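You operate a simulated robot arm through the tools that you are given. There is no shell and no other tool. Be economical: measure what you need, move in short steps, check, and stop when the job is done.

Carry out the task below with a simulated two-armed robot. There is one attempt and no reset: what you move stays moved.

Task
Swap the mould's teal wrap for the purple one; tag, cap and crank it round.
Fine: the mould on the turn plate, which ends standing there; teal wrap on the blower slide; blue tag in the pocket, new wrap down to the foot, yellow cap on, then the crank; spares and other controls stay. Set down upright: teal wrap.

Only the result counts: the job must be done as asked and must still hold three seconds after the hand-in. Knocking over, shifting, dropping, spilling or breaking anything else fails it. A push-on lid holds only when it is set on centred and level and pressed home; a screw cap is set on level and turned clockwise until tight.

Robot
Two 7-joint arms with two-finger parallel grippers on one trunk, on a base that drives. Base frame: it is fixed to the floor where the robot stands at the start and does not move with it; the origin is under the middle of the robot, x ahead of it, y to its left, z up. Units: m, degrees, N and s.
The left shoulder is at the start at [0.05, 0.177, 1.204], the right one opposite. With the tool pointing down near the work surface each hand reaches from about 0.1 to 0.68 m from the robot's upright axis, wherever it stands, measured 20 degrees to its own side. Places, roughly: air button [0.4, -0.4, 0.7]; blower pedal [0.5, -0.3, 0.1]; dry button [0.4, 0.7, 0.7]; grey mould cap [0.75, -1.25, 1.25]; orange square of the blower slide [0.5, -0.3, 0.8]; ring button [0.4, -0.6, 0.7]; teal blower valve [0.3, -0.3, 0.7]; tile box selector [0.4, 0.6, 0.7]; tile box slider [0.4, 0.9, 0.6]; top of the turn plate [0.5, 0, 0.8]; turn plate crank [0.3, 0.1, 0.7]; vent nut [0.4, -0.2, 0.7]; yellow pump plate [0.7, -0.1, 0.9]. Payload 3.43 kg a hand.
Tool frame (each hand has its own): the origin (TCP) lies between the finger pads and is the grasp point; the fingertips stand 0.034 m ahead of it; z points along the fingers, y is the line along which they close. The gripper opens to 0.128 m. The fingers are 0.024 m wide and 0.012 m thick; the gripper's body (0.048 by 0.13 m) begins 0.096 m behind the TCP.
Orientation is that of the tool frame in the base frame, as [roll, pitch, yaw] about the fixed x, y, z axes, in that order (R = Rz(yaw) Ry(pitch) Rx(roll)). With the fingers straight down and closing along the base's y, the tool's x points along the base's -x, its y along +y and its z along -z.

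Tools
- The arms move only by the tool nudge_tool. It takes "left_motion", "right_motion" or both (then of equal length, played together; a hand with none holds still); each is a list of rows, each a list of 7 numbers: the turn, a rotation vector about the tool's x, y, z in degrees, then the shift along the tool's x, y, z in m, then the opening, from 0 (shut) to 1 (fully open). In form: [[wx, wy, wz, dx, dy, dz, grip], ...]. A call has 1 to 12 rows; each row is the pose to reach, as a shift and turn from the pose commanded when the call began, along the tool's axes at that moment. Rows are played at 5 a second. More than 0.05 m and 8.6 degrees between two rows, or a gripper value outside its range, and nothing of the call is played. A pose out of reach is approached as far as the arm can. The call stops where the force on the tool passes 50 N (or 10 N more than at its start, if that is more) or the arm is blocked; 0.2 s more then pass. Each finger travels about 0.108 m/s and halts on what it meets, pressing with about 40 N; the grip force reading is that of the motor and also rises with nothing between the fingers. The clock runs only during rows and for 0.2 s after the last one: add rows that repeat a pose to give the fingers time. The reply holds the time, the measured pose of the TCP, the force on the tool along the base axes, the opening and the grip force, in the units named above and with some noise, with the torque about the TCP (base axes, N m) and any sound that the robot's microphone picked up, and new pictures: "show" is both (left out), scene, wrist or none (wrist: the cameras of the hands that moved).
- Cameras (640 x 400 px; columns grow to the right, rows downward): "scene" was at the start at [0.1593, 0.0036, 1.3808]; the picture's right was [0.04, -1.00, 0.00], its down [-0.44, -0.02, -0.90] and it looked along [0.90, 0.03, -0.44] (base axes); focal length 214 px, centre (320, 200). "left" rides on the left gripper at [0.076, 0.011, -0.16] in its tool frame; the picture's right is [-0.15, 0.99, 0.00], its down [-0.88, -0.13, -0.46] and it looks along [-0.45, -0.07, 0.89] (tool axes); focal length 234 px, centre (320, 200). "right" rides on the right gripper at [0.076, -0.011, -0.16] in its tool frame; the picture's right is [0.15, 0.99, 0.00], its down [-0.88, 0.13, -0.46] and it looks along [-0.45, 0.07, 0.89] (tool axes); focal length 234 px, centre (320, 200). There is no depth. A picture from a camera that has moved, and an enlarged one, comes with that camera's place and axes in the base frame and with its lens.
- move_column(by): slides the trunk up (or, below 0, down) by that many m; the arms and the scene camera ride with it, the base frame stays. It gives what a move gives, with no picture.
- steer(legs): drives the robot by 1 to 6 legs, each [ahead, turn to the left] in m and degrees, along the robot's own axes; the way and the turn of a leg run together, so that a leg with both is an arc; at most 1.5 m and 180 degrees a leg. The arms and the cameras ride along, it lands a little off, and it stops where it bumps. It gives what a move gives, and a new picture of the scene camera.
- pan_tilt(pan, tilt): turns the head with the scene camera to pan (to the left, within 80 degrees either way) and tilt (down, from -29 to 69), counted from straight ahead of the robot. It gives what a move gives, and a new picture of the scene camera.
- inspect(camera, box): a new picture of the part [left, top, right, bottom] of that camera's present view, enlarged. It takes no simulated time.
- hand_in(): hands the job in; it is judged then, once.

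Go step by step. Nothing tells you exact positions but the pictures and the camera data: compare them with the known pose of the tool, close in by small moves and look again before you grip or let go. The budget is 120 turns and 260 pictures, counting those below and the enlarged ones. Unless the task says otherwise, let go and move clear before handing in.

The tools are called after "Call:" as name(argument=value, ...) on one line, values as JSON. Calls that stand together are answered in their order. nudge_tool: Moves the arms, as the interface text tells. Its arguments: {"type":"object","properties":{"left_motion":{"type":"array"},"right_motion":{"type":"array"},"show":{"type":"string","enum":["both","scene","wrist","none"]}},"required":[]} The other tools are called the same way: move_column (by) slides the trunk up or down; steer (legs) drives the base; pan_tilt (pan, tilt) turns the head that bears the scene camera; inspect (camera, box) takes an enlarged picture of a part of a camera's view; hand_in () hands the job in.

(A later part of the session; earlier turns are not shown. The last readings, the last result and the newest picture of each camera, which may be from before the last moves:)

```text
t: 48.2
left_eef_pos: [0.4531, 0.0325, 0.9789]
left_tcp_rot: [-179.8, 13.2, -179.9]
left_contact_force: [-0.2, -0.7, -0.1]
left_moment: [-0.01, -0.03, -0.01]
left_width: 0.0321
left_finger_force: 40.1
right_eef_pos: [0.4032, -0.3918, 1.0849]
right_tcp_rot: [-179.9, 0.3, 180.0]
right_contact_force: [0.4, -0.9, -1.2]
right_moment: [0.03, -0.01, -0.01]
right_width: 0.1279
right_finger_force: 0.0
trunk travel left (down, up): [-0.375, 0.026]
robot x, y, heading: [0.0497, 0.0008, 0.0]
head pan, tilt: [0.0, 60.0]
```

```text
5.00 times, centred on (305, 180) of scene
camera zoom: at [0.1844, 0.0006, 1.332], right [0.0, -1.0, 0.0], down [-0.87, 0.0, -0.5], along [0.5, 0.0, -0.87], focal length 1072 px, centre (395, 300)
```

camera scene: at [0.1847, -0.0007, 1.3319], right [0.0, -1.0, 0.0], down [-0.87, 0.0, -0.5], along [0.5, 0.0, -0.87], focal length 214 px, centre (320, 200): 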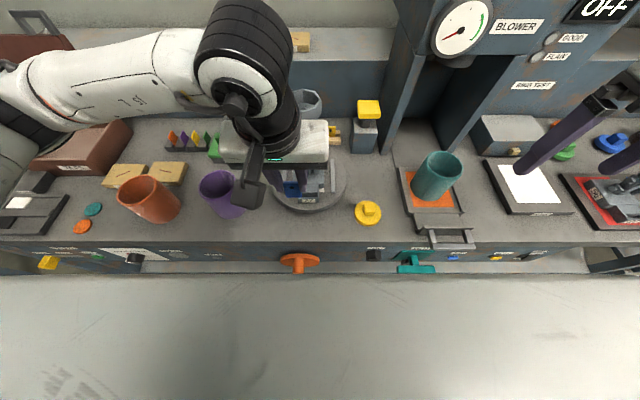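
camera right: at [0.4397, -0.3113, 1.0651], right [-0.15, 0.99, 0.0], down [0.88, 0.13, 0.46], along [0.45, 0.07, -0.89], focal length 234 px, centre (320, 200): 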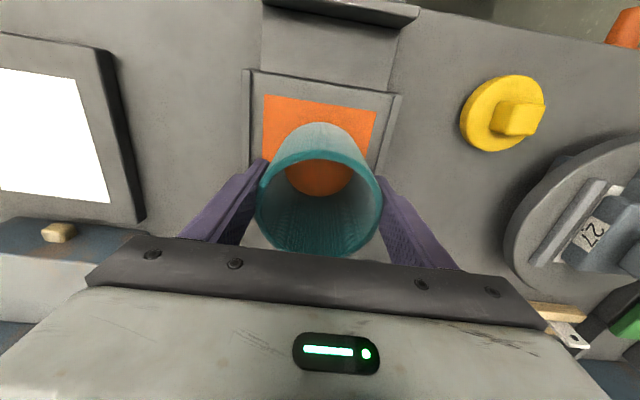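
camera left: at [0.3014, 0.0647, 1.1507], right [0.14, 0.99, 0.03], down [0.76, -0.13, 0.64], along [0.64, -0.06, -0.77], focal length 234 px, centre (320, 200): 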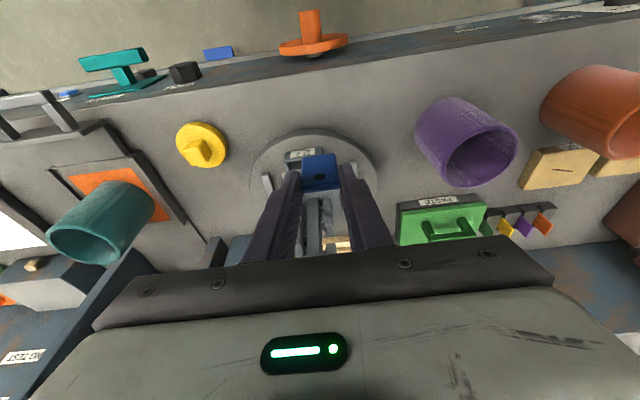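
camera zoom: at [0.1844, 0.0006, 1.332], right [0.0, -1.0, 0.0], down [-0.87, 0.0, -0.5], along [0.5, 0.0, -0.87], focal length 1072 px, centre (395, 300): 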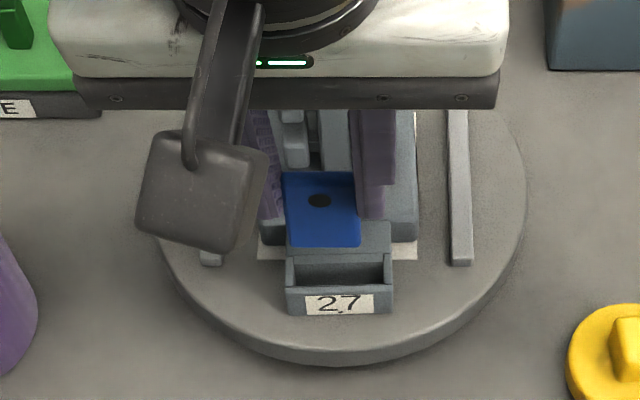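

Relative to the slot, the tag needs about +4 mm x and -5 mm y. Shift, come down 2 cm and recheck.

Call:
nudge_tool(left_motion=[[0, 0, 0, -0.004, -0.005, 0.001, 0.15], [0, 0, 0, -0.0017, -0.005, 0.0107, 0.15], [0, 0, 0, 0.0006, -0.005, 0.0204, 0.15], [0, 0, 0, 0.0006, -0.005, 0.0204, 0.15]], show="none")

Call:
inspect(camera="left", box=[240, 110, 400, 220])

Call:
inspect(camera="scene", box=[270, 150, 350, 210])

```text
t: 49.2
left_eef_pos: [0.4559, 0.0286, 0.9592]
left_tcp_rot: [-179.9, 13.1, -179.8]
left_contact_force: [-1.0, 0.5, 0.0]
left_moment: [0.02, -0.03, 0.01]
left_width: 0.0322
left_finger_force: 39.5
right_eef_pos: [0.4021, -0.3918, 1.0853]
right_tcp_rot: [-179.9, 0.2, -179.9]
right_contact_force: [-1.0, 0.1, -1.1]
right_moment: [-0.02, -0.02, 0.0]
right_width: 0.1279
right_finger_force: 0.0
trunk travel left (down, up): [-0.375, 0.026]
robot x, y, heading: [0.0484, 0.0004, 0.1]
head pan, tilt: [0.0, 60.0]
```

```text
3.64 times, centred on (320, 165) of left
camera zoom: at [0.3474, 0.0398, 1.0972], right [0.14, 0.99, 0.03], down [0.76, -0.13, 0.64], along [0.64, -0.07, -0.77], focal length 852 px, centre (320, 327)
```

zoom: 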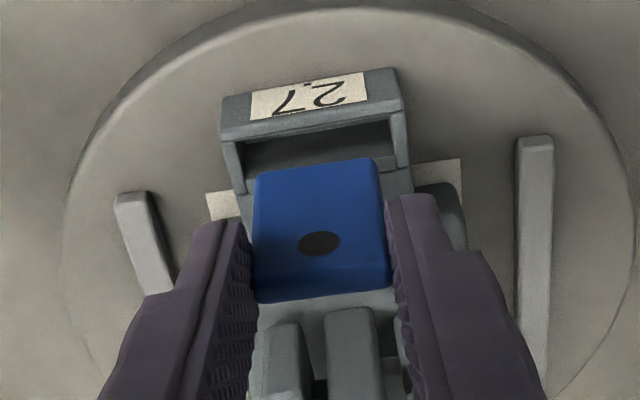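

```text
6.67 times, centred on (310, 180) of scene
camera zoom: at [0.1844, 0.0006, 1.332], right [0.0, -1.0, 0.0], down [-0.87, 0.0, -0.5], along [0.5, 0.0, -0.87], focal length 1430 px, centre (387, 333)
```

zoom: 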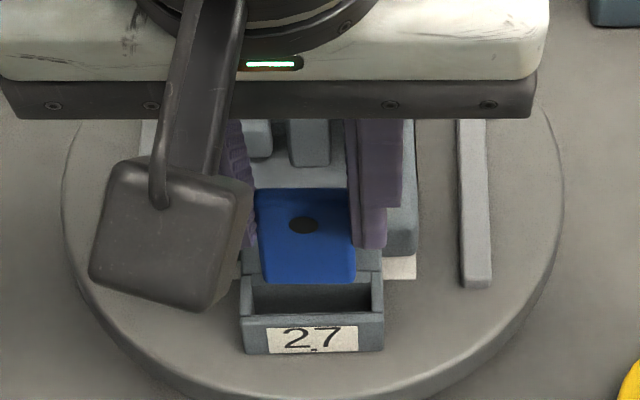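

y is aligned; x looks slightly deep, so shift back 3 mm and descend 12 mm.

Call:
nudge_tool(left_motion=[[0, 0, 0, 0.003, 0, -0.0007, 0.15], [0, 0, 0, 0.0043, 0, 0.005, 0.15], [0, 0, 0, 0.0057, 0, 0.011, 0.15], [0, 0, 0, 0.0057, 0, 0.011, 0.15]], show="none")

Call:
inspect(camera="left", box=[260, 120, 380, 200])

Call:
inspect(camera="scene", box=[270, 150, 350, 210])

```text
t: 50.2
left_eef_pos: [0.4543, 0.0283, 0.9469]
left_tcp_rot: [-179.9, 13.2, -179.8]
left_contact_force: [0.0, 0.9, -0.1]
left_moment: [-0.02, -0.04, -0.01]
left_width: 0.0322
left_finger_force: 40.2
right_eef_pos: [0.4028, -0.3922, 1.0857]
right_tcp_rot: [-179.9, 0.2, -180.0]
right_contact_force: [0.7, 0.1, 0.7]
right_moment: [0.01, -0.01, -0.02]
right_width: 0.128
right_finger_force: 0.0
trunk travel left (down, up): [-0.375, 0.026]
robot x, y, heading: [0.0515, -0.0001, 0.5]
head pan, tilt: [0.0, 60.0]
```

```text
5.00 times, centred on (320, 160) of left
camera zoom: at [0.3446, 0.0396, 1.085], right [0.14, 0.99, 0.03], down [0.76, -0.13, 0.64], along [0.64, -0.07, -0.77], focal length 1171 px, centre (320, 400)
```

zoom: 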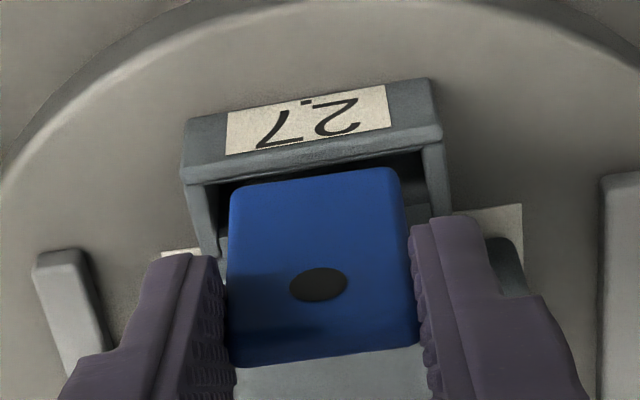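

```text
6.67 times, centred on (310, 180) of scene
camera zoom: at [0.1845, 0.0006, 1.332], right [0.0, -1.0, 0.0], down [-0.87, 0.0, -0.5], along [0.5, 0.0, -0.87], focal length 1430 px, centre (387, 333)
```

zoom: 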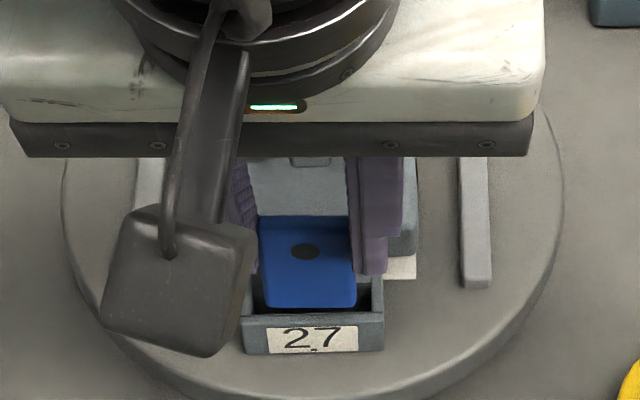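

Tag is lined up over the slot. Descend 15 mm slowly.

Call:
nudge_tool(left_motion=[[0, 0, 0, 0.0008, 0, 0.0034, 0.15], [0, 0, 0, 0.0016, 0, 0.0068, 0.15], [0, 0, 0, 0.0025, 0, 0.0107, 0.15], [0, 0, 0, 0.0034, 0, 0.0146, 0.15], [0, 0, 0, 0.0034, 0, 0.0146, 0.15]], show="none")

Call:
inspect(camera="left", box=[260, 120, 380, 200])

Call:
inspect(camera="scene", box=[270, 150, 350, 210])

```text
t: 51.4
left_eef_pos: [0.4539, 0.0279, 0.9361]
left_tcp_rot: [-179.7, 13.4, -179.7]
left_contact_force: [2.6, -0.4, 29.0]
left_moment: [0.06, -0.33, 0.01]
left_width: 0.0322
left_finger_force: 40.0
right_eef_pos: [0.4009, -0.3918, 1.0858]
right_tcp_rot: [-179.9, 0.3, 180.0]
right_contact_force: [0.3, 0.5, 0.3]
right_moment: [-0.01, 0.0, 0.0]
right_width: 0.128
right_finger_force: 0.1
trunk travel left (down, up): [-0.375, 0.026]
robot x, y, heading: [0.0498, -0.0017, 0.1]
head pan, tilt: [0.0, 60.0]
```

```text
5.00 times, centred on (320, 160) of left
camera zoom: at [0.3436, 0.0397, 1.073], right [0.14, 0.99, 0.03], down [0.75, -0.12, 0.65], along [0.65, -0.07, -0.76], focal length 1171 px, centre (320, 400)
```

zoom: 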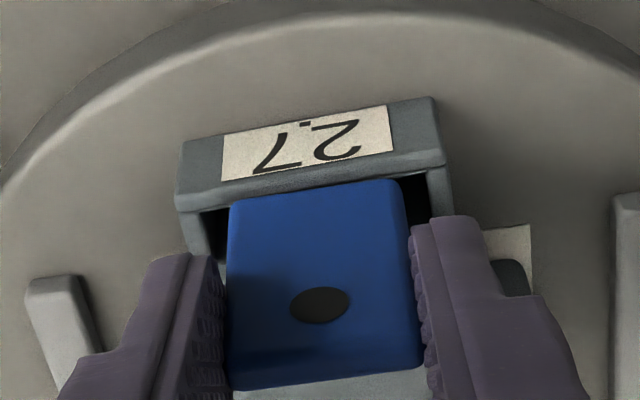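

```text
6.67 times, centred on (310, 180) of scene
camera zoom: at [0.1828, 0.0003, 1.3324], right [0.0, -1.0, 0.0], down [-0.87, 0.0, -0.5], along [0.5, 0.0, -0.87], focal length 1430 px, centre (387, 333)
```

zoom: 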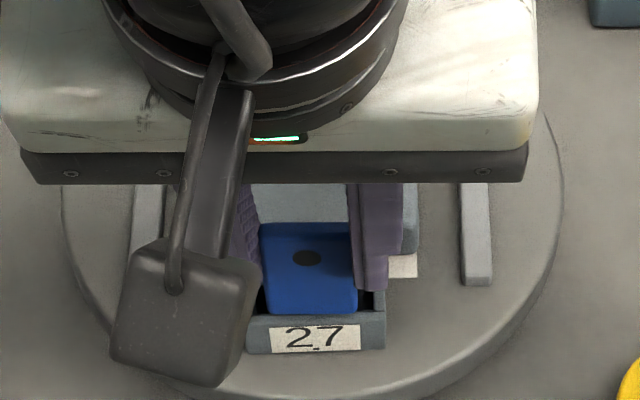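

Contact came right at rim level, apparently on the front wall. I raise, move 5 mm deeper (+x) and retry.

Call:
nudge_tool(left_motion=[[0, 0, 0, -0.0032, 0, -0.0136, 0.15], [0, 0, 0, -0.008, 0, -0.0125, 0.15], [0, 0, 0, -0.008, 0, -0.0125, 0.15]], show="none")

Call:
inspect(camera="left", box=[260, 120, 380, 200])

Call:
inspect(camera="scene", box=[270, 150, 350, 210])

```text
t: 52.2
left_eef_pos: [0.4592, 0.0293, 0.9456]
left_tcp_rot: [-179.9, 13.0, -179.8]
left_contact_force: [-0.6, 0.4, -0.8]
left_moment: [0.0, -0.03, -0.01]
left_width: 0.0322
left_finger_force: 40.0
right_eef_pos: [0.4034, -0.3915, 1.0849]
right_tcp_rot: [-179.9, 0.2, -180.0]
right_contact_force: [-0.7, -0.5, -1.1]
right_moment: [-0.04, 0.0, 0.03]
right_width: 0.1278
right_finger_force: 0.1
trunk travel left (down, up): [-0.375, 0.026]
robot x, y, heading: [0.0497, 0.0021, -0.3]
head pan, tilt: [0.0, 60.0]
```

```text
5.00 times, centred on (320, 160) of left
camera zoom: at [0.3495, 0.0397, 1.0845], right [0.14, 0.99, 0.03], down [0.76, -0.13, 0.64], along [0.64, -0.07, -0.77], focal length 1171 px, centre (320, 400)
```

zoom: 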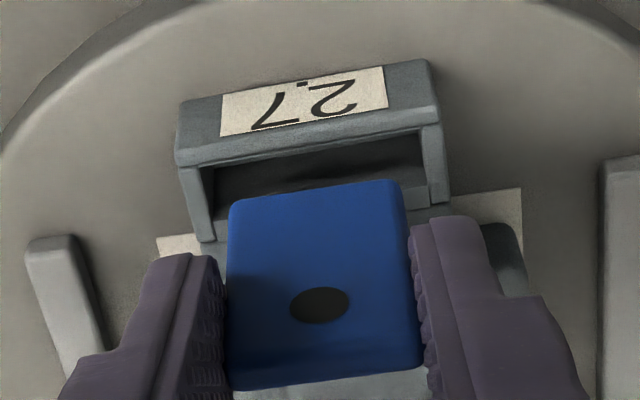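

```text
6.67 times, centred on (310, 180) of scene
camera zoom: at [0.1843, 0.0006, 1.332], right [0.0, -1.0, 0.0], down [-0.87, 0.0, -0.5], along [0.5, 0.0, -0.87], focal length 1430 px, centre (387, 333)
```

zoom: 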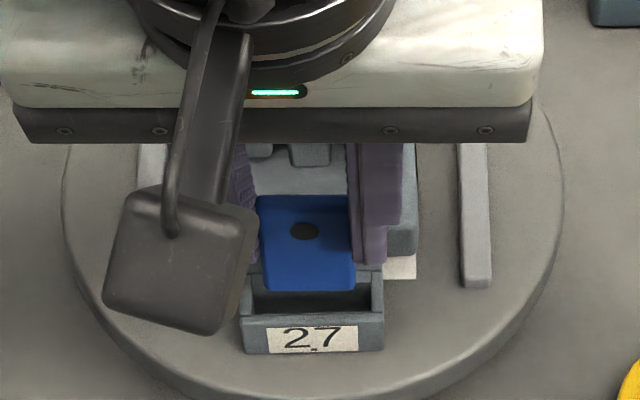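

Now ~6 mm behind the front wall, with ~7 mm behind the tag. Descend again.

Call:
nudge_tool(left_motion=[[0, 0, 0, 0.0011, 0, 0.0049, 0.15], [0, 0, 0, 0.0023, 0, 0.0097, 0.15], [0, 0, 0, 0.0032, 0, 0.0136, 0.15], [0, 0, 0, 0.0041, 0, 0.0175, 0.15], [0, 0, 0, 0.005, 0, 0.0214, 0.15], [0, 0, 0, 0.005, 0, 0.0214, 0.15]], show="none")

Call:
inspect(camera="left", box=[260, 120, 380, 200])

Call:
inspect(camera="scene", box=[270, 150, 350, 210])

```text
t: 53.6
left_eef_pos: [0.4575, 0.0289, 0.9248]
left_tcp_rot: [-179.9, 13.2, -179.8]
left_contact_force: [-0.3, -0.5, 0.6]
left_moment: [0.0, -0.02, -0.03]
left_width: 0.0321
left_finger_force: 39.9
right_eef_pos: [0.4031, -0.3926, 1.0846]
right_tcp_rot: [-180.0, 0.2, -179.9]
right_contact_force: [0.5, -0.5, -0.7]
right_moment: [0.03, 0.0, -0.01]
right_width: 0.1279
right_finger_force: 0.1
trunk travel left (down, up): [-0.375, 0.026]
robot x, y, heading: [0.0492, 0.0003, -0.1]
head pan, tilt: [0.0, 60.0]
```

```text
5.00 times, centred on (320, 160) of left
camera zoom: at [0.349, 0.0404, 1.0622], right [0.14, 0.99, 0.03], down [0.76, -0.13, 0.64], along [0.64, -0.07, -0.77], focal length 1171 px, centre (320, 400)
```

zoom: 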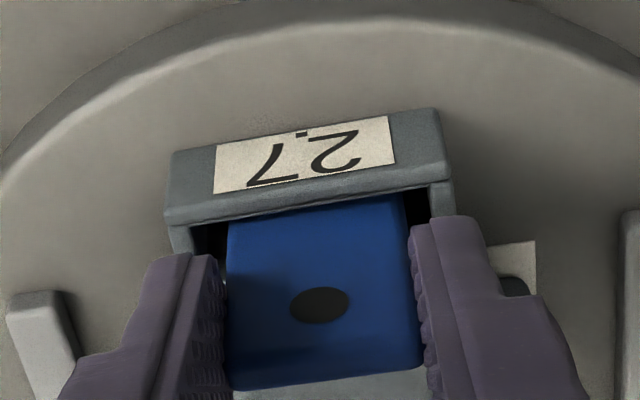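

```text
6.67 times, centred on (310, 180) of scene
camera zoom: at [0.1845, 0.0006, 1.332], right [0.0, -1.0, 0.0], down [-0.87, 0.0, -0.5], along [0.5, 0.0, -0.87], focal length 1430 px, centre (387, 333)
```

zoom: 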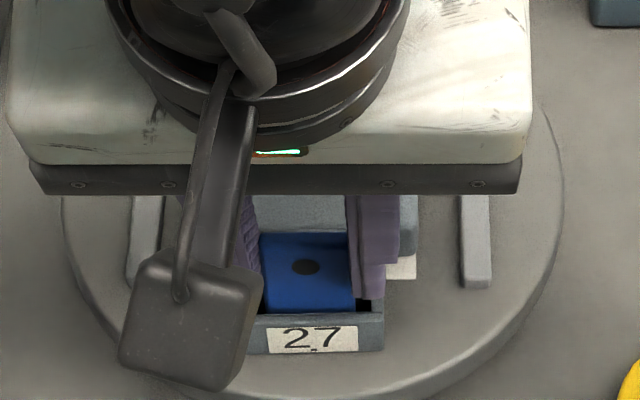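

The tag is inside the pocket with no force. Continue down until it bottoms.

Call:
nudge_tool(left_motion=[[0, 0, 0, 0.0009, 0, 0.0039, 0.15], [0, 0, 0, 0.0018, 0, 0.0078, 0.15], [0, 0, 0, 0.0027, 0, 0.0117, 0.15], [0, 0, 0, 0.0034, 0, 0.0146, 0.15]], show="none")

Call:
inspect(camera="left", box=[260, 120, 380, 200])

```text
t: 54.6
left_eef_pos: [0.4586, 0.0274, 0.911]
left_tcp_rot: [-179.6, 13.4, -179.9]
left_contact_force: [0.5, 0.7, 28.6]
left_moment: [0.11, -0.33, 0.08]
left_width: 0.0324
left_finger_force: 39.9
right_eef_pos: [0.4018, -0.3914, 1.0854]
right_tcp_rot: [-179.9, 0.4, 180.0]
right_contact_force: [0.4, 0.3, -0.3]
right_moment: [0.0, -0.01, 0.04]
right_width: 0.128
right_finger_force: 0.1
trunk travel left (down, up): [-0.375, 0.026]
robot x, y, heading: [0.0485, -0.0018, 0.3]
head pan, tilt: [0.0, 60.0]
```

```text
5.00 times, centred on (320, 160) of left
camera zoom: at [0.348, 0.0394, 1.0497], right [0.14, 0.99, 0.03], down [0.75, -0.13, 0.65], along [0.65, -0.07, -0.76], focal length 1171 px, centre (320, 400)
```

zoom: 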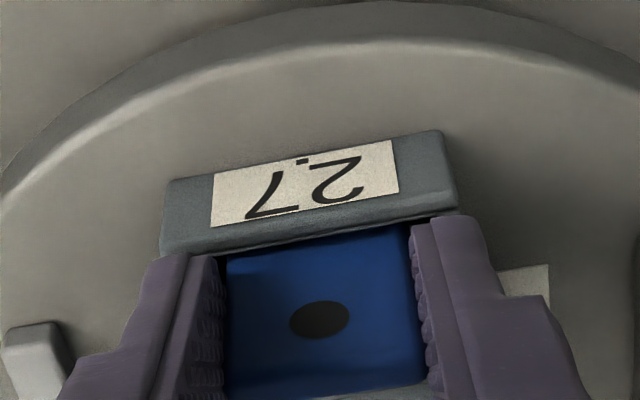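

It has bottomed. Ease off, open and rise.

Call:
nudge_tool(left_motion=[[0, 0, 0, -0.0007, 0, -0.003, 0.15], [0, 0, 0, -0.0007, 0, -0.003, 0.4], [0, 0, 0, -0.0007, 0, -0.003, 0.5], [0, 0, 0, -0.0034, 0, -0.0146, 0.5], [0, 0, 0, -0.008, 0, -0.034, 0.5], [0, 0, 0, -0.011, 0, -0.07, 0.5], [0, 0, 0, -0.0, 0.0, -0.11, 0.5]], show="both")

Call:
inspect(camera="left", box=[240, 80, 400, 190])

```text
t: 56.2
left_eef_pos: [0.4325, 0.0309, 1.0149]
left_tcp_rot: [180.0, 13.2, -179.8]
left_contact_force: [-0.4, 0.4, -0.7]
left_moment: [0.01, -0.01, 0.02]
left_width: 0.0639
left_finger_force: 0.0
right_eef_pos: [0.4017, -0.3913, 1.0854]
right_tcp_rot: [180.0, 0.2, -180.0]
right_contact_force: [0.1, 0.6, 0.2]
right_moment: [0.01, 0.02, 0.03]
right_width: 0.1281
right_finger_force: 0.1
trunk travel left (down, up): [-0.375, 0.026]
robot x, y, heading: [0.0461, -0.0022, 0.1]
head pan, tilt: [0.0, 60.0]
camera scene: at [0.184, 0.0005, 1.332], right [0.0, -1.0, 0.0], down [-0.87, 0.0, -0.5], along [0.5, 0.0, -0.87], focal length 214 px, centre (320, 200)
camera left: at [0.3223, 0.0418, 1.1532], right [0.14, 0.99, 0.03], down [0.76, -0.13, 0.64], along [0.64, -0.07, -0.77], focal length 234 px, centre (320, 200)
```

scene: 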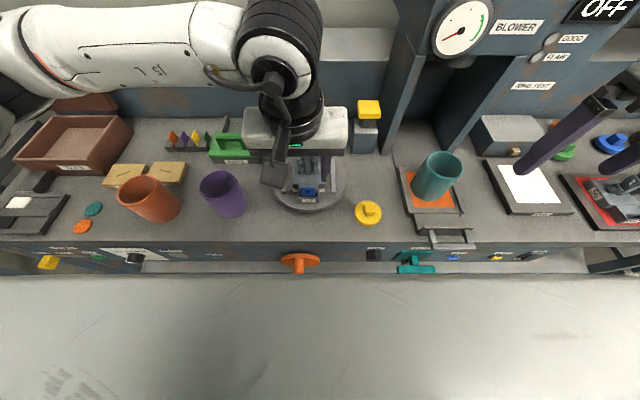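
left: 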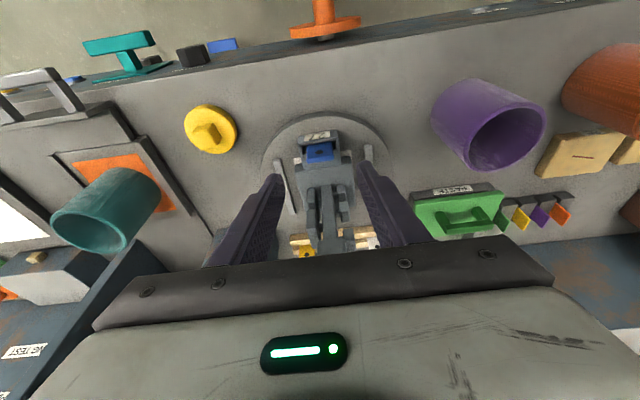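

```text
3.64 times, centred on (320, 135) of left
camera zoom: at [0.3223, 0.0418, 1.1532], right [0.14, 0.99, 0.03], down [0.76, -0.13, 0.64], along [0.64, -0.07, -0.77], focal length 852 px, centre (320, 436)
```

zoom: 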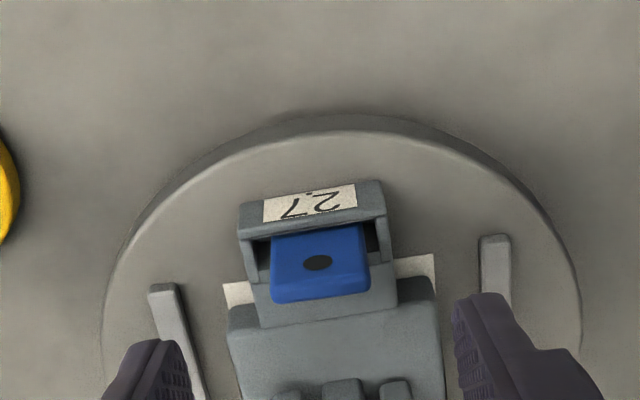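

The tag is in the pocket. Next the purple wrap at about (0.476, 0.248): back the robot up for a tilted grasp like before.

Call:
steer(legs=[[-0.14, 0]])

Call:
inspect(camera="scene", box=[120, 100, 320, 240])

```text
t: 57.5
left_eef_pos: [0.2937, 0.0309, 1.0143]
left_tcp_rot: [-179.8, 13.1, -179.7]
left_contact_force: [-0.9, 0.7, -0.1]
left_moment: [0.0, -0.01, -0.03]
left_width: 0.0642
left_finger_force: 0.2
right_eef_pos: [0.2634, -0.3913, 1.0853]
right_tcp_rot: [180.0, 0.1, 179.9]
right_contact_force: [0.0, -0.1, 0.5]
right_moment: [0.01, -0.02, -0.01]
right_width: 0.1281
right_finger_force: 0.0
trunk travel left (down, up): [-0.375, 0.026]
robot x, y, heading: [-0.0888, 0.0004, -0.0]
head pan, tilt: [0.0, 60.0]
camera scene: at [0.0451, 0.0004, 1.3321], right [0.0, -1.0, 0.0], down [-0.87, 0.0, -0.5], along [0.5, 0.0, -0.87], focal length 214 px, centre (320, 200)
```

scene: 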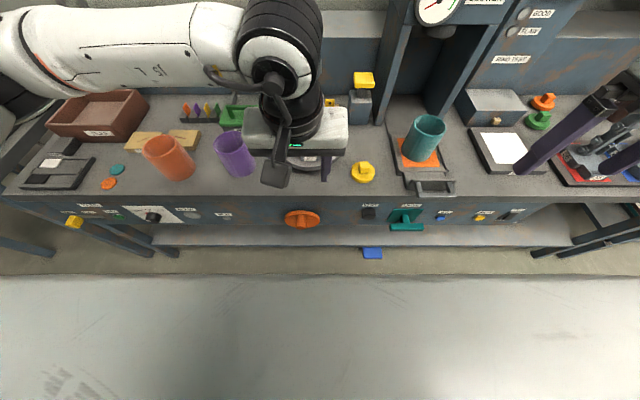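

```text
2.86 times, centred on (220, 170) of scene
camera zoom: at [0.0451, 0.0004, 1.3321], right [0.0, -1.0, 0.0], down [-0.87, 0.0, -0.5], along [0.5, 0.0, -0.87], focal length 613 px, centre (606, 286)
```

zoom: 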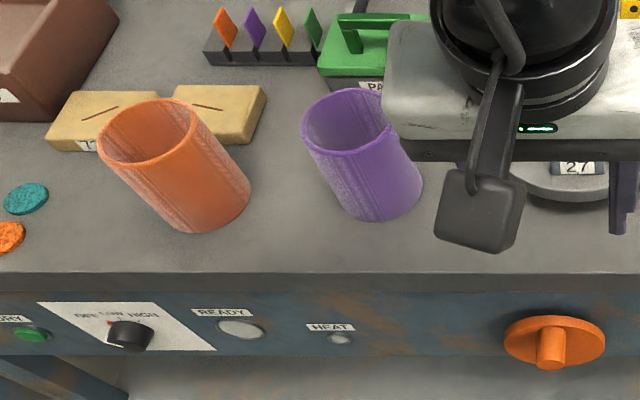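

Swinging the left hand left, in front of the purple wrap, tilting to ~50° and opening.

Call:
nudge_tool(left_motion=[[0, 0, 0, -0.0, 0.04, 0.0, 0.6], [0, 0, 0, -0.01, 0.08, 0.0, 0.8], [0, -6, 0, -0.02, 0.12, 0.015, 1], [0, -12, 0, -0.03, 0.16, 0.03, 1], [0, -18, 0, -0.04, 0.19, 0.045, 1], [0, -25, 0, -0.0507, 0.219, 0.06, 1], [0, -31, 0, -0.0507, 0.219, 0.0734, 1], [0, -38, 0, -0.0507, 0.219, 0.0734, 1], [0, -38, 0, -0.0507, 0.219, 0.0734, 1]], show="both")

```text
t: 59.5
left_eef_pos: [0.3596, 0.2516, 0.9574]
left_tcp_rot: [-179.8, 50.7, -179.6]
left_contact_force: [-0.3, -0.3, -0.1]
left_moment: [-0.04, 0.01, -0.02]
left_width: 0.128
left_finger_force: 0.1
left hand out of reach, approached as far as the arm can: row 8, 9
right_eef_pos: [0.2641, -0.3919, 1.0852]
right_tcp_rot: [-179.9, 0.3, -180.0]
right_contact_force: [-0.2, -0.8, -0.8]
right_moment: [0.01, -0.03, -0.03]
right_width: 0.128
right_finger_force: 0.1
trunk travel left (down, up): [-0.375, 0.026]
robot x, y, heading: [-0.0905, -0.0014, 0.0]
head pan, tilt: [0.0, 60.0]
camera scene: at [0.0461, 0.0004, 1.332], right [0.0, -1.0, 0.0], down [-0.87, 0.0, -0.5], along [0.5, 0.0, -0.87], focal length 214 px, centre (320, 200)
camera left: at [0.189, 0.2615, 0.9995], right [0.09, 0.99, 0.11], down [0.21, -0.13, 0.97], along [0.97, -0.07, -0.21], focal length 234 px, centre (320, 200)
```

scene: 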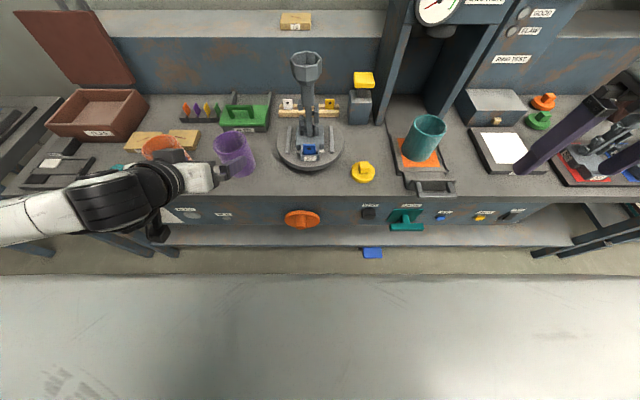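
left: 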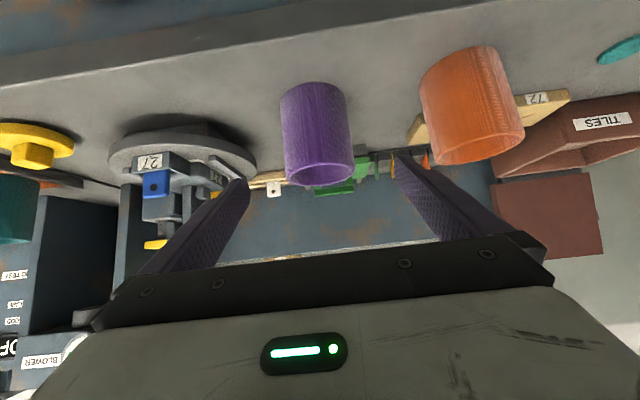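

Moving in along the tool axis around the purple wrap.

Call:
nudge_tool(left_motion=[[0, 0, 0, -0.0005, -0.004, 0.037, 1], [0, 0, 0, -0.001, -0.004, 0.074, 1], [0, 0, 0, -0.002, -0.004, 0.111, 1], [0, 0, 0, -0.0025, -0.004, 0.14, 1], [0, 0, 0, -0.0025, -0.004, 0.14, 1]], show="both")

```text
t: 60.7
left_eef_pos: [0.462, 0.2778, 0.893]
left_tcp_rot: [-179.7, 50.7, -180.0]
left_contact_force: [-0.3, 0.3, 0.1]
left_moment: [-0.01, -0.02, -0.02]
left_width: 0.1281
left_finger_force: 0.0
left hand out of reach, approached as far as the arm can: row 1, 2, 3, 4, 5
right_eef_pos: [0.2651, -0.3921, 1.0845]
right_tcp_rot: [-179.8, 0.1, 180.0]
right_contact_force: [0.8, -0.1, 0.2]
right_moment: [0.02, -0.01, 0.02]
right_width: 0.128
right_finger_force: 0.0
trunk travel left (down, up): [-0.375, 0.026]
robot x, y, heading: [-0.0876, -0.0025, 0.1]
head pan, tilt: [0.0, 60.0]
camera scene: at [0.0461, 0.0001, 1.332], right [0.0, -1.0, 0.0], down [-0.87, 0.0, -0.5], along [0.5, 0.0, -0.87], focal length 214 px, centre (320, 200)
camera left: at [0.2911, 0.2904, 0.9339], right [0.1, 0.99, 0.11], down [0.2, -0.13, 0.97], along [0.97, -0.07, -0.21], focal length 234 px, centre (320, 200)
```

scene: 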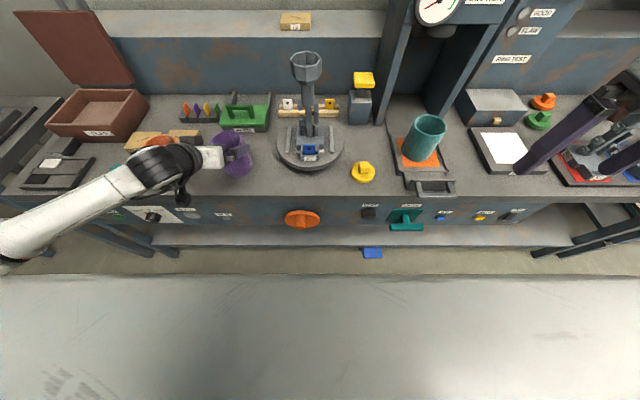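
left: 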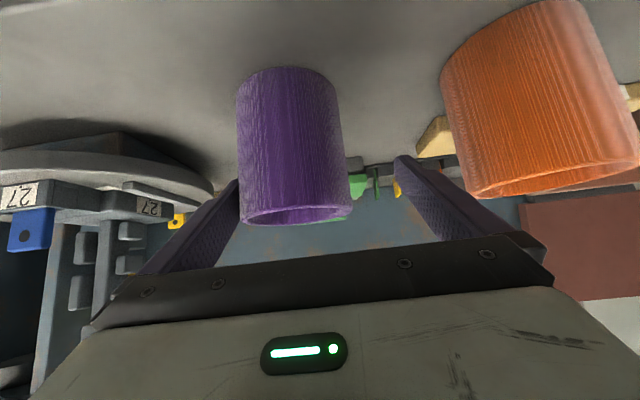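

The tilt hit a wrist limit and the hand drifted sideways, just touching the wrap. I reduce the tilt and shift the hand back in y.

Call:
nudge_tool(left_motion=[[0, 3, 0, 0, -0.006, 0, 1], [0, 6, 0, 0, -0.012, 0, 1], [0, 9, 0, 0, -0.018, 0, 1], [0, 12, 0, 0, -0.02, 0, 1], [0, 12, 0, 0, -0.02, 0, 1]], show="both")

```text
t: 61.9
left_eef_pos: [0.4635, 0.2575, 0.887]
left_tcp_rot: [-180.0, 39.0, -179.8]
left_contact_force: [-0.1, 0.2, 0.0]
left_moment: [0.02, -0.05, 0.03]
left_width: 0.1281
left_finger_force: 0.1
right_eef_pos: [0.264, -0.3917, 1.0854]
right_tcp_rot: [-179.9, 0.2, 180.0]
right_contact_force: [0.1, 0.1, 0.1]
right_moment: [-0.01, 0.03, 0.01]
right_width: 0.1278
right_finger_force: 0.0
trunk travel left (down, up): [-0.375, 0.026]
robot x, y, heading: [-0.0898, -0.0011, 0.2]
head pan, tilt: [0.0, 60.0]
camera scene: at [0.046, 0.0004, 1.332], right [0.0, -1.0, 0.0], down [-0.87, 0.0, -0.5], along [0.5, 0.0, -0.87], focal length 214 px, centre (320, 200)
camera left: at [0.303, 0.2683, 0.9637], right [0.11, 0.99, 0.09], down [0.4, -0.13, 0.91], along [0.91, -0.06, -0.41], focal length 234 px, centre (320, 200)
```

scene: 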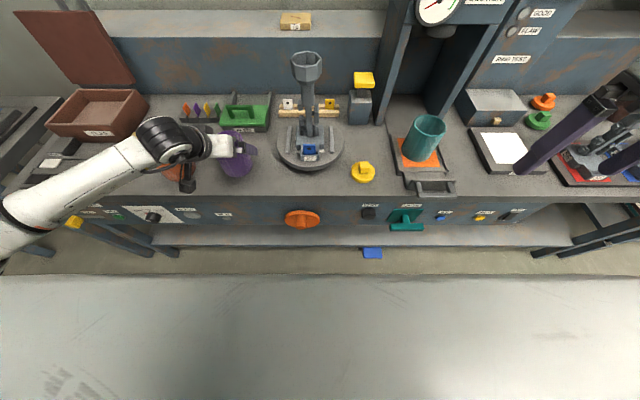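
left: 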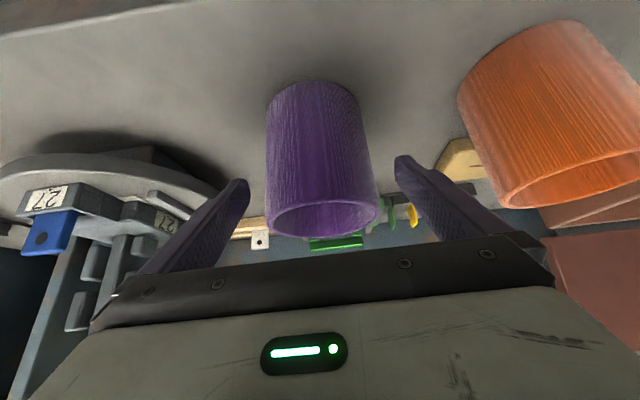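

Centred now at 39° tilt. A small move down/in, then grip with the pads' front half for extra palm clearance.

Call:
nudge_tool(left_motion=[[0, 0, 0, 0.005, 0, 0.01, 1], [0, 0, 0, 0.01, 0, 0.019, 1], [0, 0, 0, 0.01, 0, 0.019, 1], [0, 0, 0, 0.01, 0, 0.019, 0.5], [0, 0, 0, 0.01, 0, 0.019, 0.5], [0, 0, 0, 0.01, 0, 0.019, 0.5]], show="both")

Call:
inspect(camera="scene", box=[160, 90, 320, 220])

```text
t: 63.3
left_eef_pos: [0.4648, 0.2593, 0.8669]
left_tcp_rot: [-179.9, 38.9, -179.8]
left_contact_force: [0.0, 0.2, 0.9]
left_moment: [0.0, 0.03, -0.01]
left_width: 0.0849
left_finger_force: 39.6
right_eef_pos: [0.265, -0.3915, 1.0851]
right_tcp_rot: [-179.9, 0.1, -180.0]
right_contact_force: [1.0, -0.4, -0.1]
right_moment: [0.0, 0.01, -0.01]
right_width: 0.1276
right_finger_force: 0.0
trunk travel left (down, up): [-0.375, 0.026]
robot x, y, heading: [-0.0902, 0.0002, 0.2]
head pan, tilt: [0.0, 60.0]
camera scene: at [0.0461, 0.0005, 1.332], right [0.0, -1.0, 0.0], down [-0.87, 0.0, -0.5], along [0.5, 0.0, -0.87], focal length 214 px, centre (320, 200)
camera left: at [0.3064, 0.2689, 0.9413], right [0.11, 0.99, 0.09], down [0.4, -0.13, 0.91], along [0.91, -0.06, -0.41], focal length 234 px, centre (320, 200)
```

scene: 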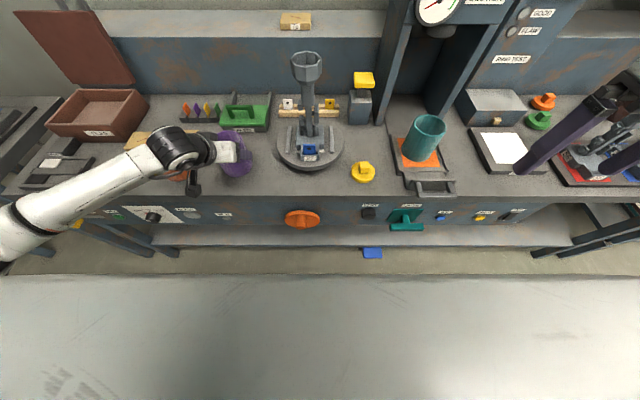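
left: 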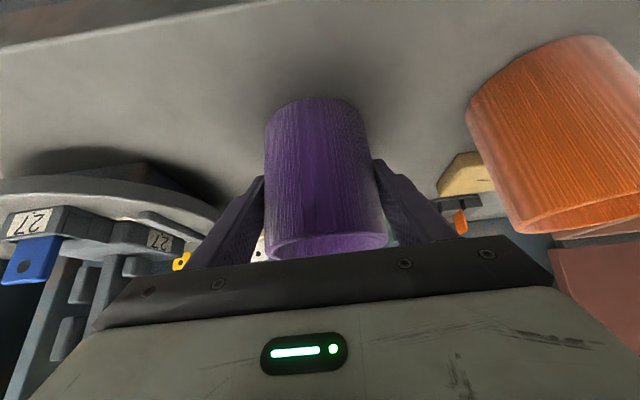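

```text
3.08 times, centred on (240, 155) of scene
camera zoom: at [0.0461, 0.0005, 1.332], right [0.0, -1.0, 0.0], down [-0.87, 0.0, -0.5], along [0.5, 0.0, -0.87], focal length 660 px, centre (566, 338)
```

zoom: 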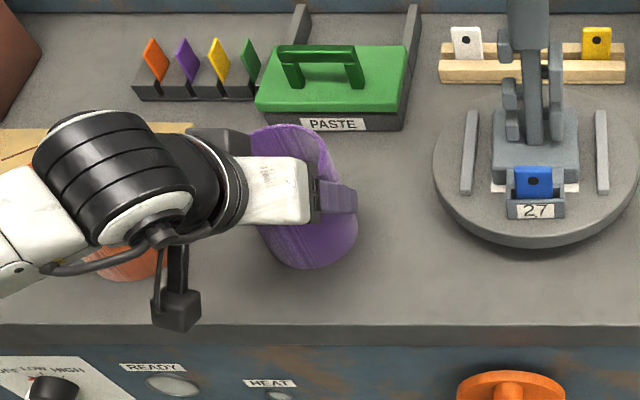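

Gripped at 0.085. Lifting slowly and checking it holds level.

Call:
nudge_tool(left_motion=[[0, 0, 0, -0.0063, 0, -0.0078, 0.5], [0, 0, 0, -0.0126, 0, -0.0155, 0.5], [0, 0, 0, -0.0252, 0, -0.0311, 0.5], [0, 0, 0, -0.0377, 0, -0.0466, 0.5]], show="both")

```text
t: 64.3
left_eef_pos: [0.465, 0.2571, 0.9258]
left_tcp_rot: [-179.9, 39.0, -179.8]
left_contact_force: [-0.3, 0.5, 0.3]
left_moment: [0.0, 0.02, 0.0]
left_width: 0.0848
left_finger_force: 39.9
right_eef_pos: [0.2645, -0.3913, 1.0854]
right_tcp_rot: [-179.9, 0.2, 180.0]
right_contact_force: [-0.4, 0.0, -0.4]
right_moment: [-0.01, -0.04, 0.0]
right_width: 0.128
right_finger_force: 0.1
trunk travel left (down, up): [-0.375, 0.026]
robot x, y, heading: [-0.089, -0.0029, -0.0]
head pan, tilt: [0.0, 60.0]
camera scene: at [0.046, 0.0004, 1.332], right [0.0, -1.0, 0.0], down [-0.87, 0.0, -0.5], along [0.5, 0.0, -0.87], focal length 214 px, centre (320, 200)
camera left: at [0.3055, 0.268, 1.0015], right [0.11, 0.99, 0.09], down [0.4, -0.13, 0.91], along [0.91, -0.06, -0.41], focal length 234 px, centre (320, 200)
```

scene: 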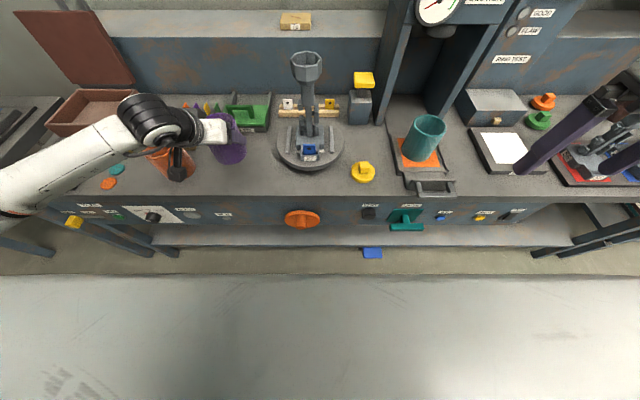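
left: 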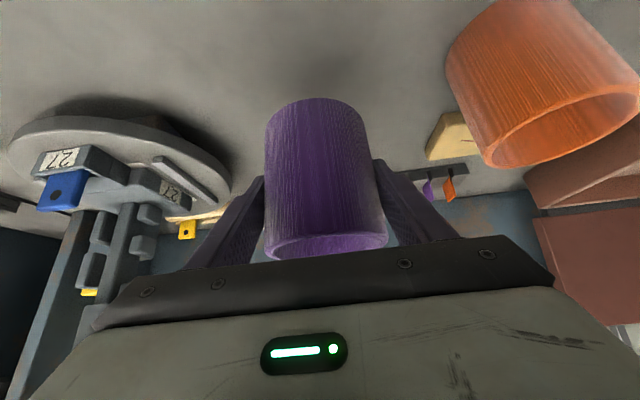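

Holding firmly. Raising to clear the mould head.

Call:
nudge_tool(left_motion=[[0, 0, 0, -0.027, 0, -0.033, 0.5], [0, 0, 0, -0.053, 0, -0.066, 0.5], [0, 0, 0, -0.08, 0, -0.099, 0.5], [0, 0, 0, -0.107, 0, -0.132, 0.5], [0, 0, 0, -0.134, 0, -0.165, 0.5], [0, 0, 0, -0.1604, 0, -0.198, 0.5], [0, 0, 0, -0.1604, -0.04, -0.198, 0.5], [0, 0, 0, -0.1604, -0.08, -0.198, 0.5], [0, 0, 0, -0.1604, -0.08, -0.198, 0.5]], show="both")

```text
t: 66.3
left_eef_pos: [0.4674, 0.1771, 1.1808]
left_tcp_rot: [-179.9, 39.0, -179.7]
left_contact_force: [0.5, 0.4, -0.5]
left_moment: [-0.01, -0.02, -0.02]
left_width: 0.0847
left_finger_force: 39.7
right_eef_pos: [0.2641, -0.3905, 1.086]
right_tcp_rot: [-179.9, 0.2, 180.0]
right_contact_force: [-0.3, 0.4, 0.3]
right_moment: [-0.03, -0.01, 0.01]
right_width: 0.1281
right_finger_force: 0.0
trunk travel left (down, up): [-0.375, 0.026]
robot x, y, heading: [-0.0864, -0.003, 0.2]
head pan, tilt: [0.0, 60.0]
camera scene: at [0.046, 0.0009, 1.332], right [0.0, -1.0, 0.0], down [-0.87, 0.0, -0.5], along [0.5, 0.0, -0.87], focal length 214 px, centre (320, 200)
camera left: at [0.3086, 0.1877, 1.2572], right [0.11, 0.99, 0.09], down [0.4, -0.13, 0.91], along [0.91, -0.06, -0.41], focal length 234 px, centre (320, 200)
```

scene: 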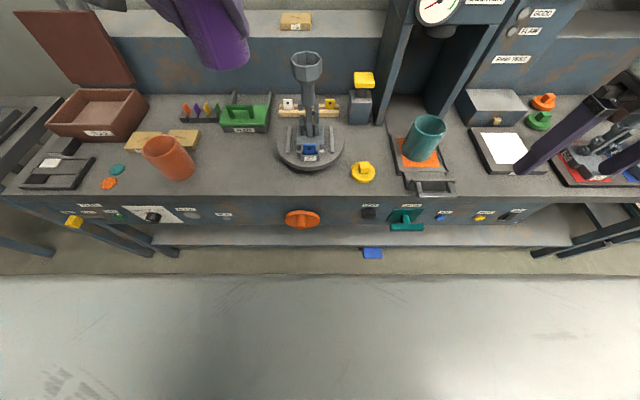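
left: 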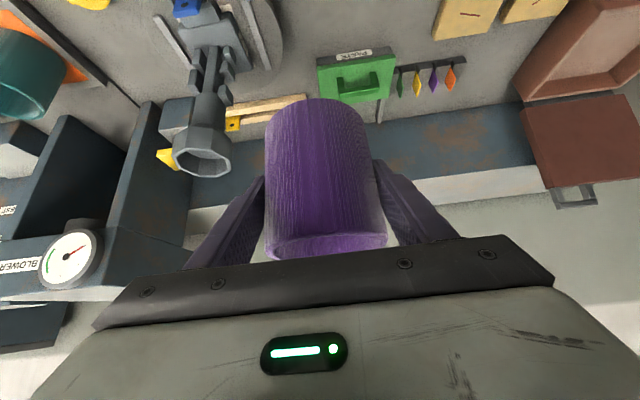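

Before moving over I measure how the tube sits in the fingers.

Call:
inspect(camera="left", box=[220, 80, 420, 280])

Call:
inspect(camera="right", box=[0, 0, 640, 400])

```text
2.00 times, centred on (320, 180) of left
camera zoom: at [0.3086, 0.1877, 1.2572], right [0.11, 0.99, 0.09], down [0.4, -0.13, 0.91], along [0.91, -0.06, -0.41], focal length 468 px, centre (320, 240)
```

zoom: 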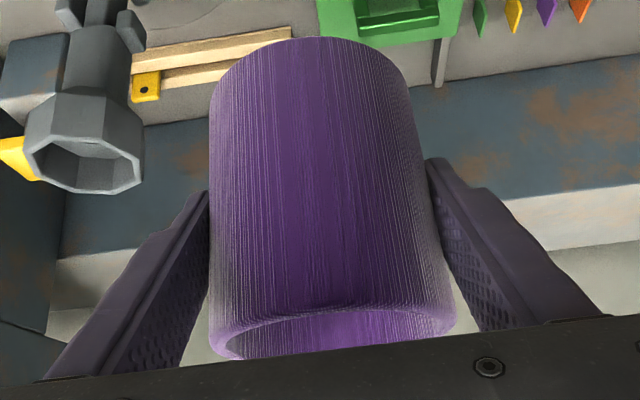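

```text
1.00 times, centred on (320, 200) of right (not enlarged: the box is as wide or as high as the picture)
camera zoom: at [0.1886, -0.4014, 1.2449], right [-0.15, 0.99, 0.0], down [0.88, 0.13, 0.46], along [0.45, 0.07, -0.89], focal length 234 px, centre (320, 200)
```

zoom: 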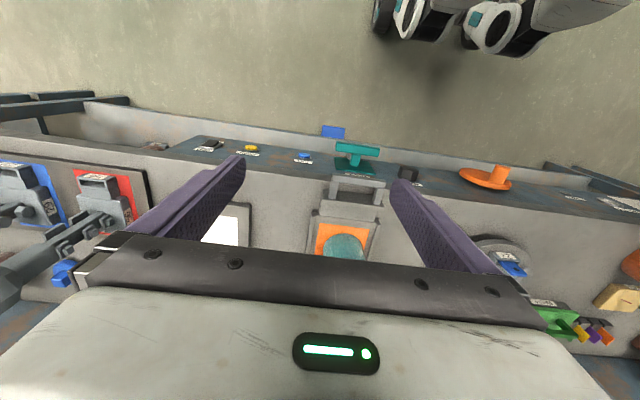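

The tube axis is ~5 mm ahead of the TCP; clearances are OK. Move over the mould head.

Call:
nudge_tool(left_motion=[[0, 0, 0, 0, -0.045, 0, 0.5], [0, 0, 0, -0.015, -0.09, 0.012, 0.5], [0, 0, 0, -0.03, -0.12, 0.024, 0.5], [0, 0, 0, -0.0466, -0.146, 0.0377, 0.5], [0, 0, 0, -0.0466, -0.146, 0.0377, 0.5]], show="both")

Call:
inspect(camera="scene", box=[250, 0, 370, 100])

Call:
inspect(camera="left", box=[220, 0, 420, 150])

```text
t: 67.5
left_eef_pos: [0.5286, 0.0324, 1.179]
left_tcp_rot: [-179.8, 39.1, -179.6]
left_contact_force: [0.1, 0.5, -1.4]
left_moment: [0.01, 0.01, 0.03]
left_width: 0.0848
left_finger_force: 39.9
right_eef_pos: [0.2652, -0.3912, 1.0852]
right_tcp_rot: [-179.8, 0.2, 180.0]
right_contact_force: [0.3, 0.2, -0.1]
right_moment: [-0.01, -0.03, 0.02]
right_width: 0.128
right_finger_force: 0.0
trunk travel left (down, up): [-0.375, 0.026]
robot x, y, heading: [-0.0877, 0.001, 0.4]
head pan, tilt: [0.0, 60.0]
camera scene: at [0.0459, 0.0009, 1.332], right [0.0, -1.0, 0.0], down [-0.87, 0.0, -0.5], along [0.5, 0.0, -0.87], focal length 214 px, centre (320, 200)
camera left: at [0.3694, 0.0431, 1.254], right [0.11, 0.99, 0.09], down [0.4, -0.13, 0.91], along [0.91, -0.06, -0.41], focal length 234 px, centre (320, 200)
```

scene: 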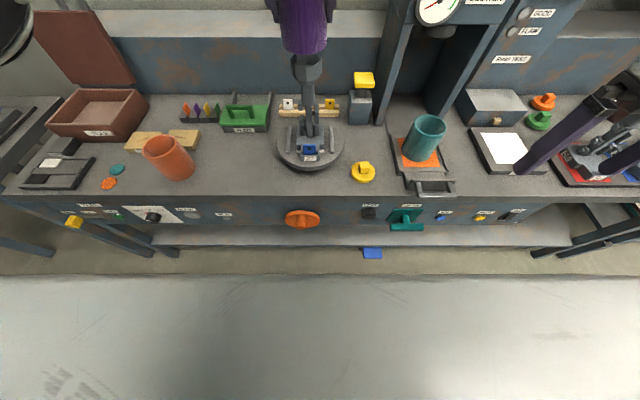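
left: 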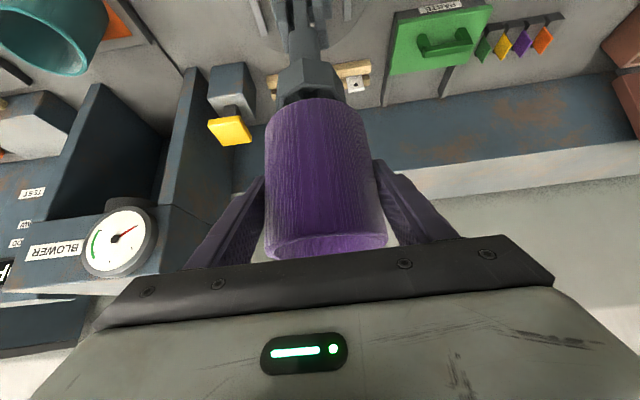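

```text
4.00 times, centred on (310, 50) of scene
camera zoom: at [0.0459, 0.0009, 1.332], right [0.0, -1.0, 0.0], down [-0.87, 0.0, -0.5], along [0.5, 0.0, -0.87], focal length 858 px, centre (360, 800)
```

zoom: 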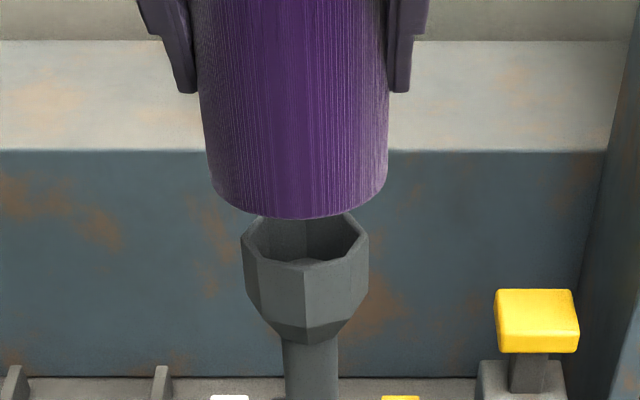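

```text
2.67 times, centred on (320, 75) of left
camera zoom: at [0.3694, 0.0431, 1.254], right [0.11, 0.99, 0.09], down [0.4, -0.13, 0.91], along [0.91, -0.06, -0.41], focal length 624 px, centre (320, 533)
```

zoom: 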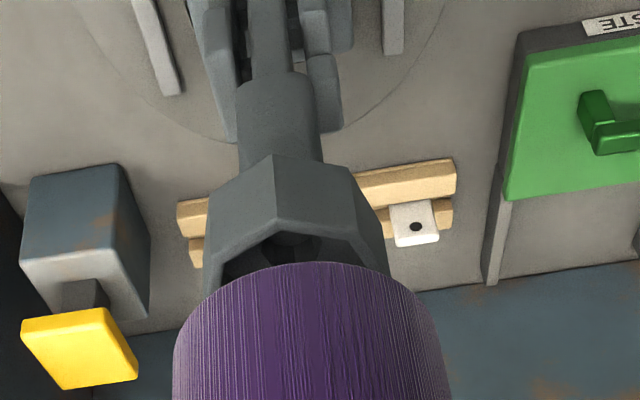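

Aligned in y, and x looks consistent. Lowering gently over the head.

Call:
nudge_tool(left_motion=[[0, 0, 0, 0.0063, -0.0015, 0.0078, 0.5], [0, 0, 0, 0.0126, -0.0015, 0.0155, 0.5], [0, 0, 0, 0.0189, -0.0015, 0.0233, 0.5], [0, 0, 0, 0.0252, -0.0015, 0.0311, 0.5], [0, 0, 0, 0.0315, -0.0015, 0.0389, 0.5], [0, 0, 0, 0.0315, -0.0015, 0.0389, 0.5]], show="none")

Call:
inspect(camera="scene", box=[250, 0, 370, 100])

Call:
inspect(camera="left", box=[220, 0, 420, 150])

```text
t: 68.9
left_eef_pos: [0.5273, 0.03, 1.1285]
left_tcp_rot: [-179.9, 39.0, -179.7]
left_contact_force: [-1.3, 0.8, -0.6]
left_moment: [0.01, 0.0, 0.04]
left_width: 0.085
left_finger_force: 40.1
right_eef_pos: [0.264, -0.3917, 1.0851]
right_tcp_rot: [-180.0, 0.2, -180.0]
right_contact_force: [0.4, -0.2, 0.3]
right_moment: [0.01, -0.04, 0.03]
right_width: 0.1277
right_finger_force: 0.0
trunk travel left (down, up): [-0.375, 0.026]
robot x, y, heading: [-0.0891, -0.002, 0.2]
head pan, tilt: [0.0, 60.0]
```

```text
4.00 times, centred on (310, 50) of scene
camera zoom: at [0.046, 0.0004, 1.332], right [0.0, -1.0, 0.0], down [-0.87, 0.0, -0.5], along [0.5, 0.0, -0.87], focal length 858 px, centre (360, 800)
```

zoom: 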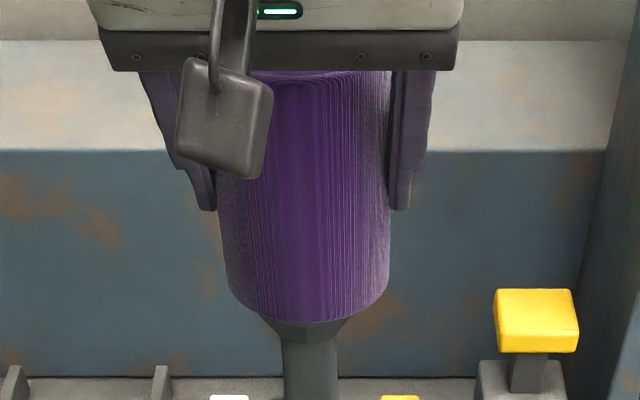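

```text
2.67 times, centred on (320, 75) of left
camera zoom: at [0.3677, 0.0403, 1.2044], right [0.11, 0.99, 0.09], down [0.4, -0.13, 0.91], along [0.91, -0.06, -0.41], focal length 624 px, centre (320, 533)
```

zoom: 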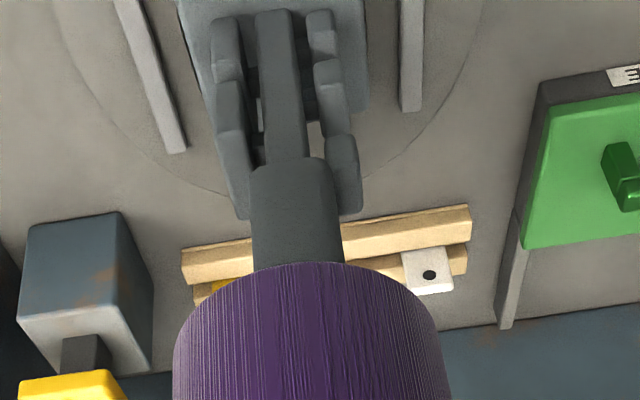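

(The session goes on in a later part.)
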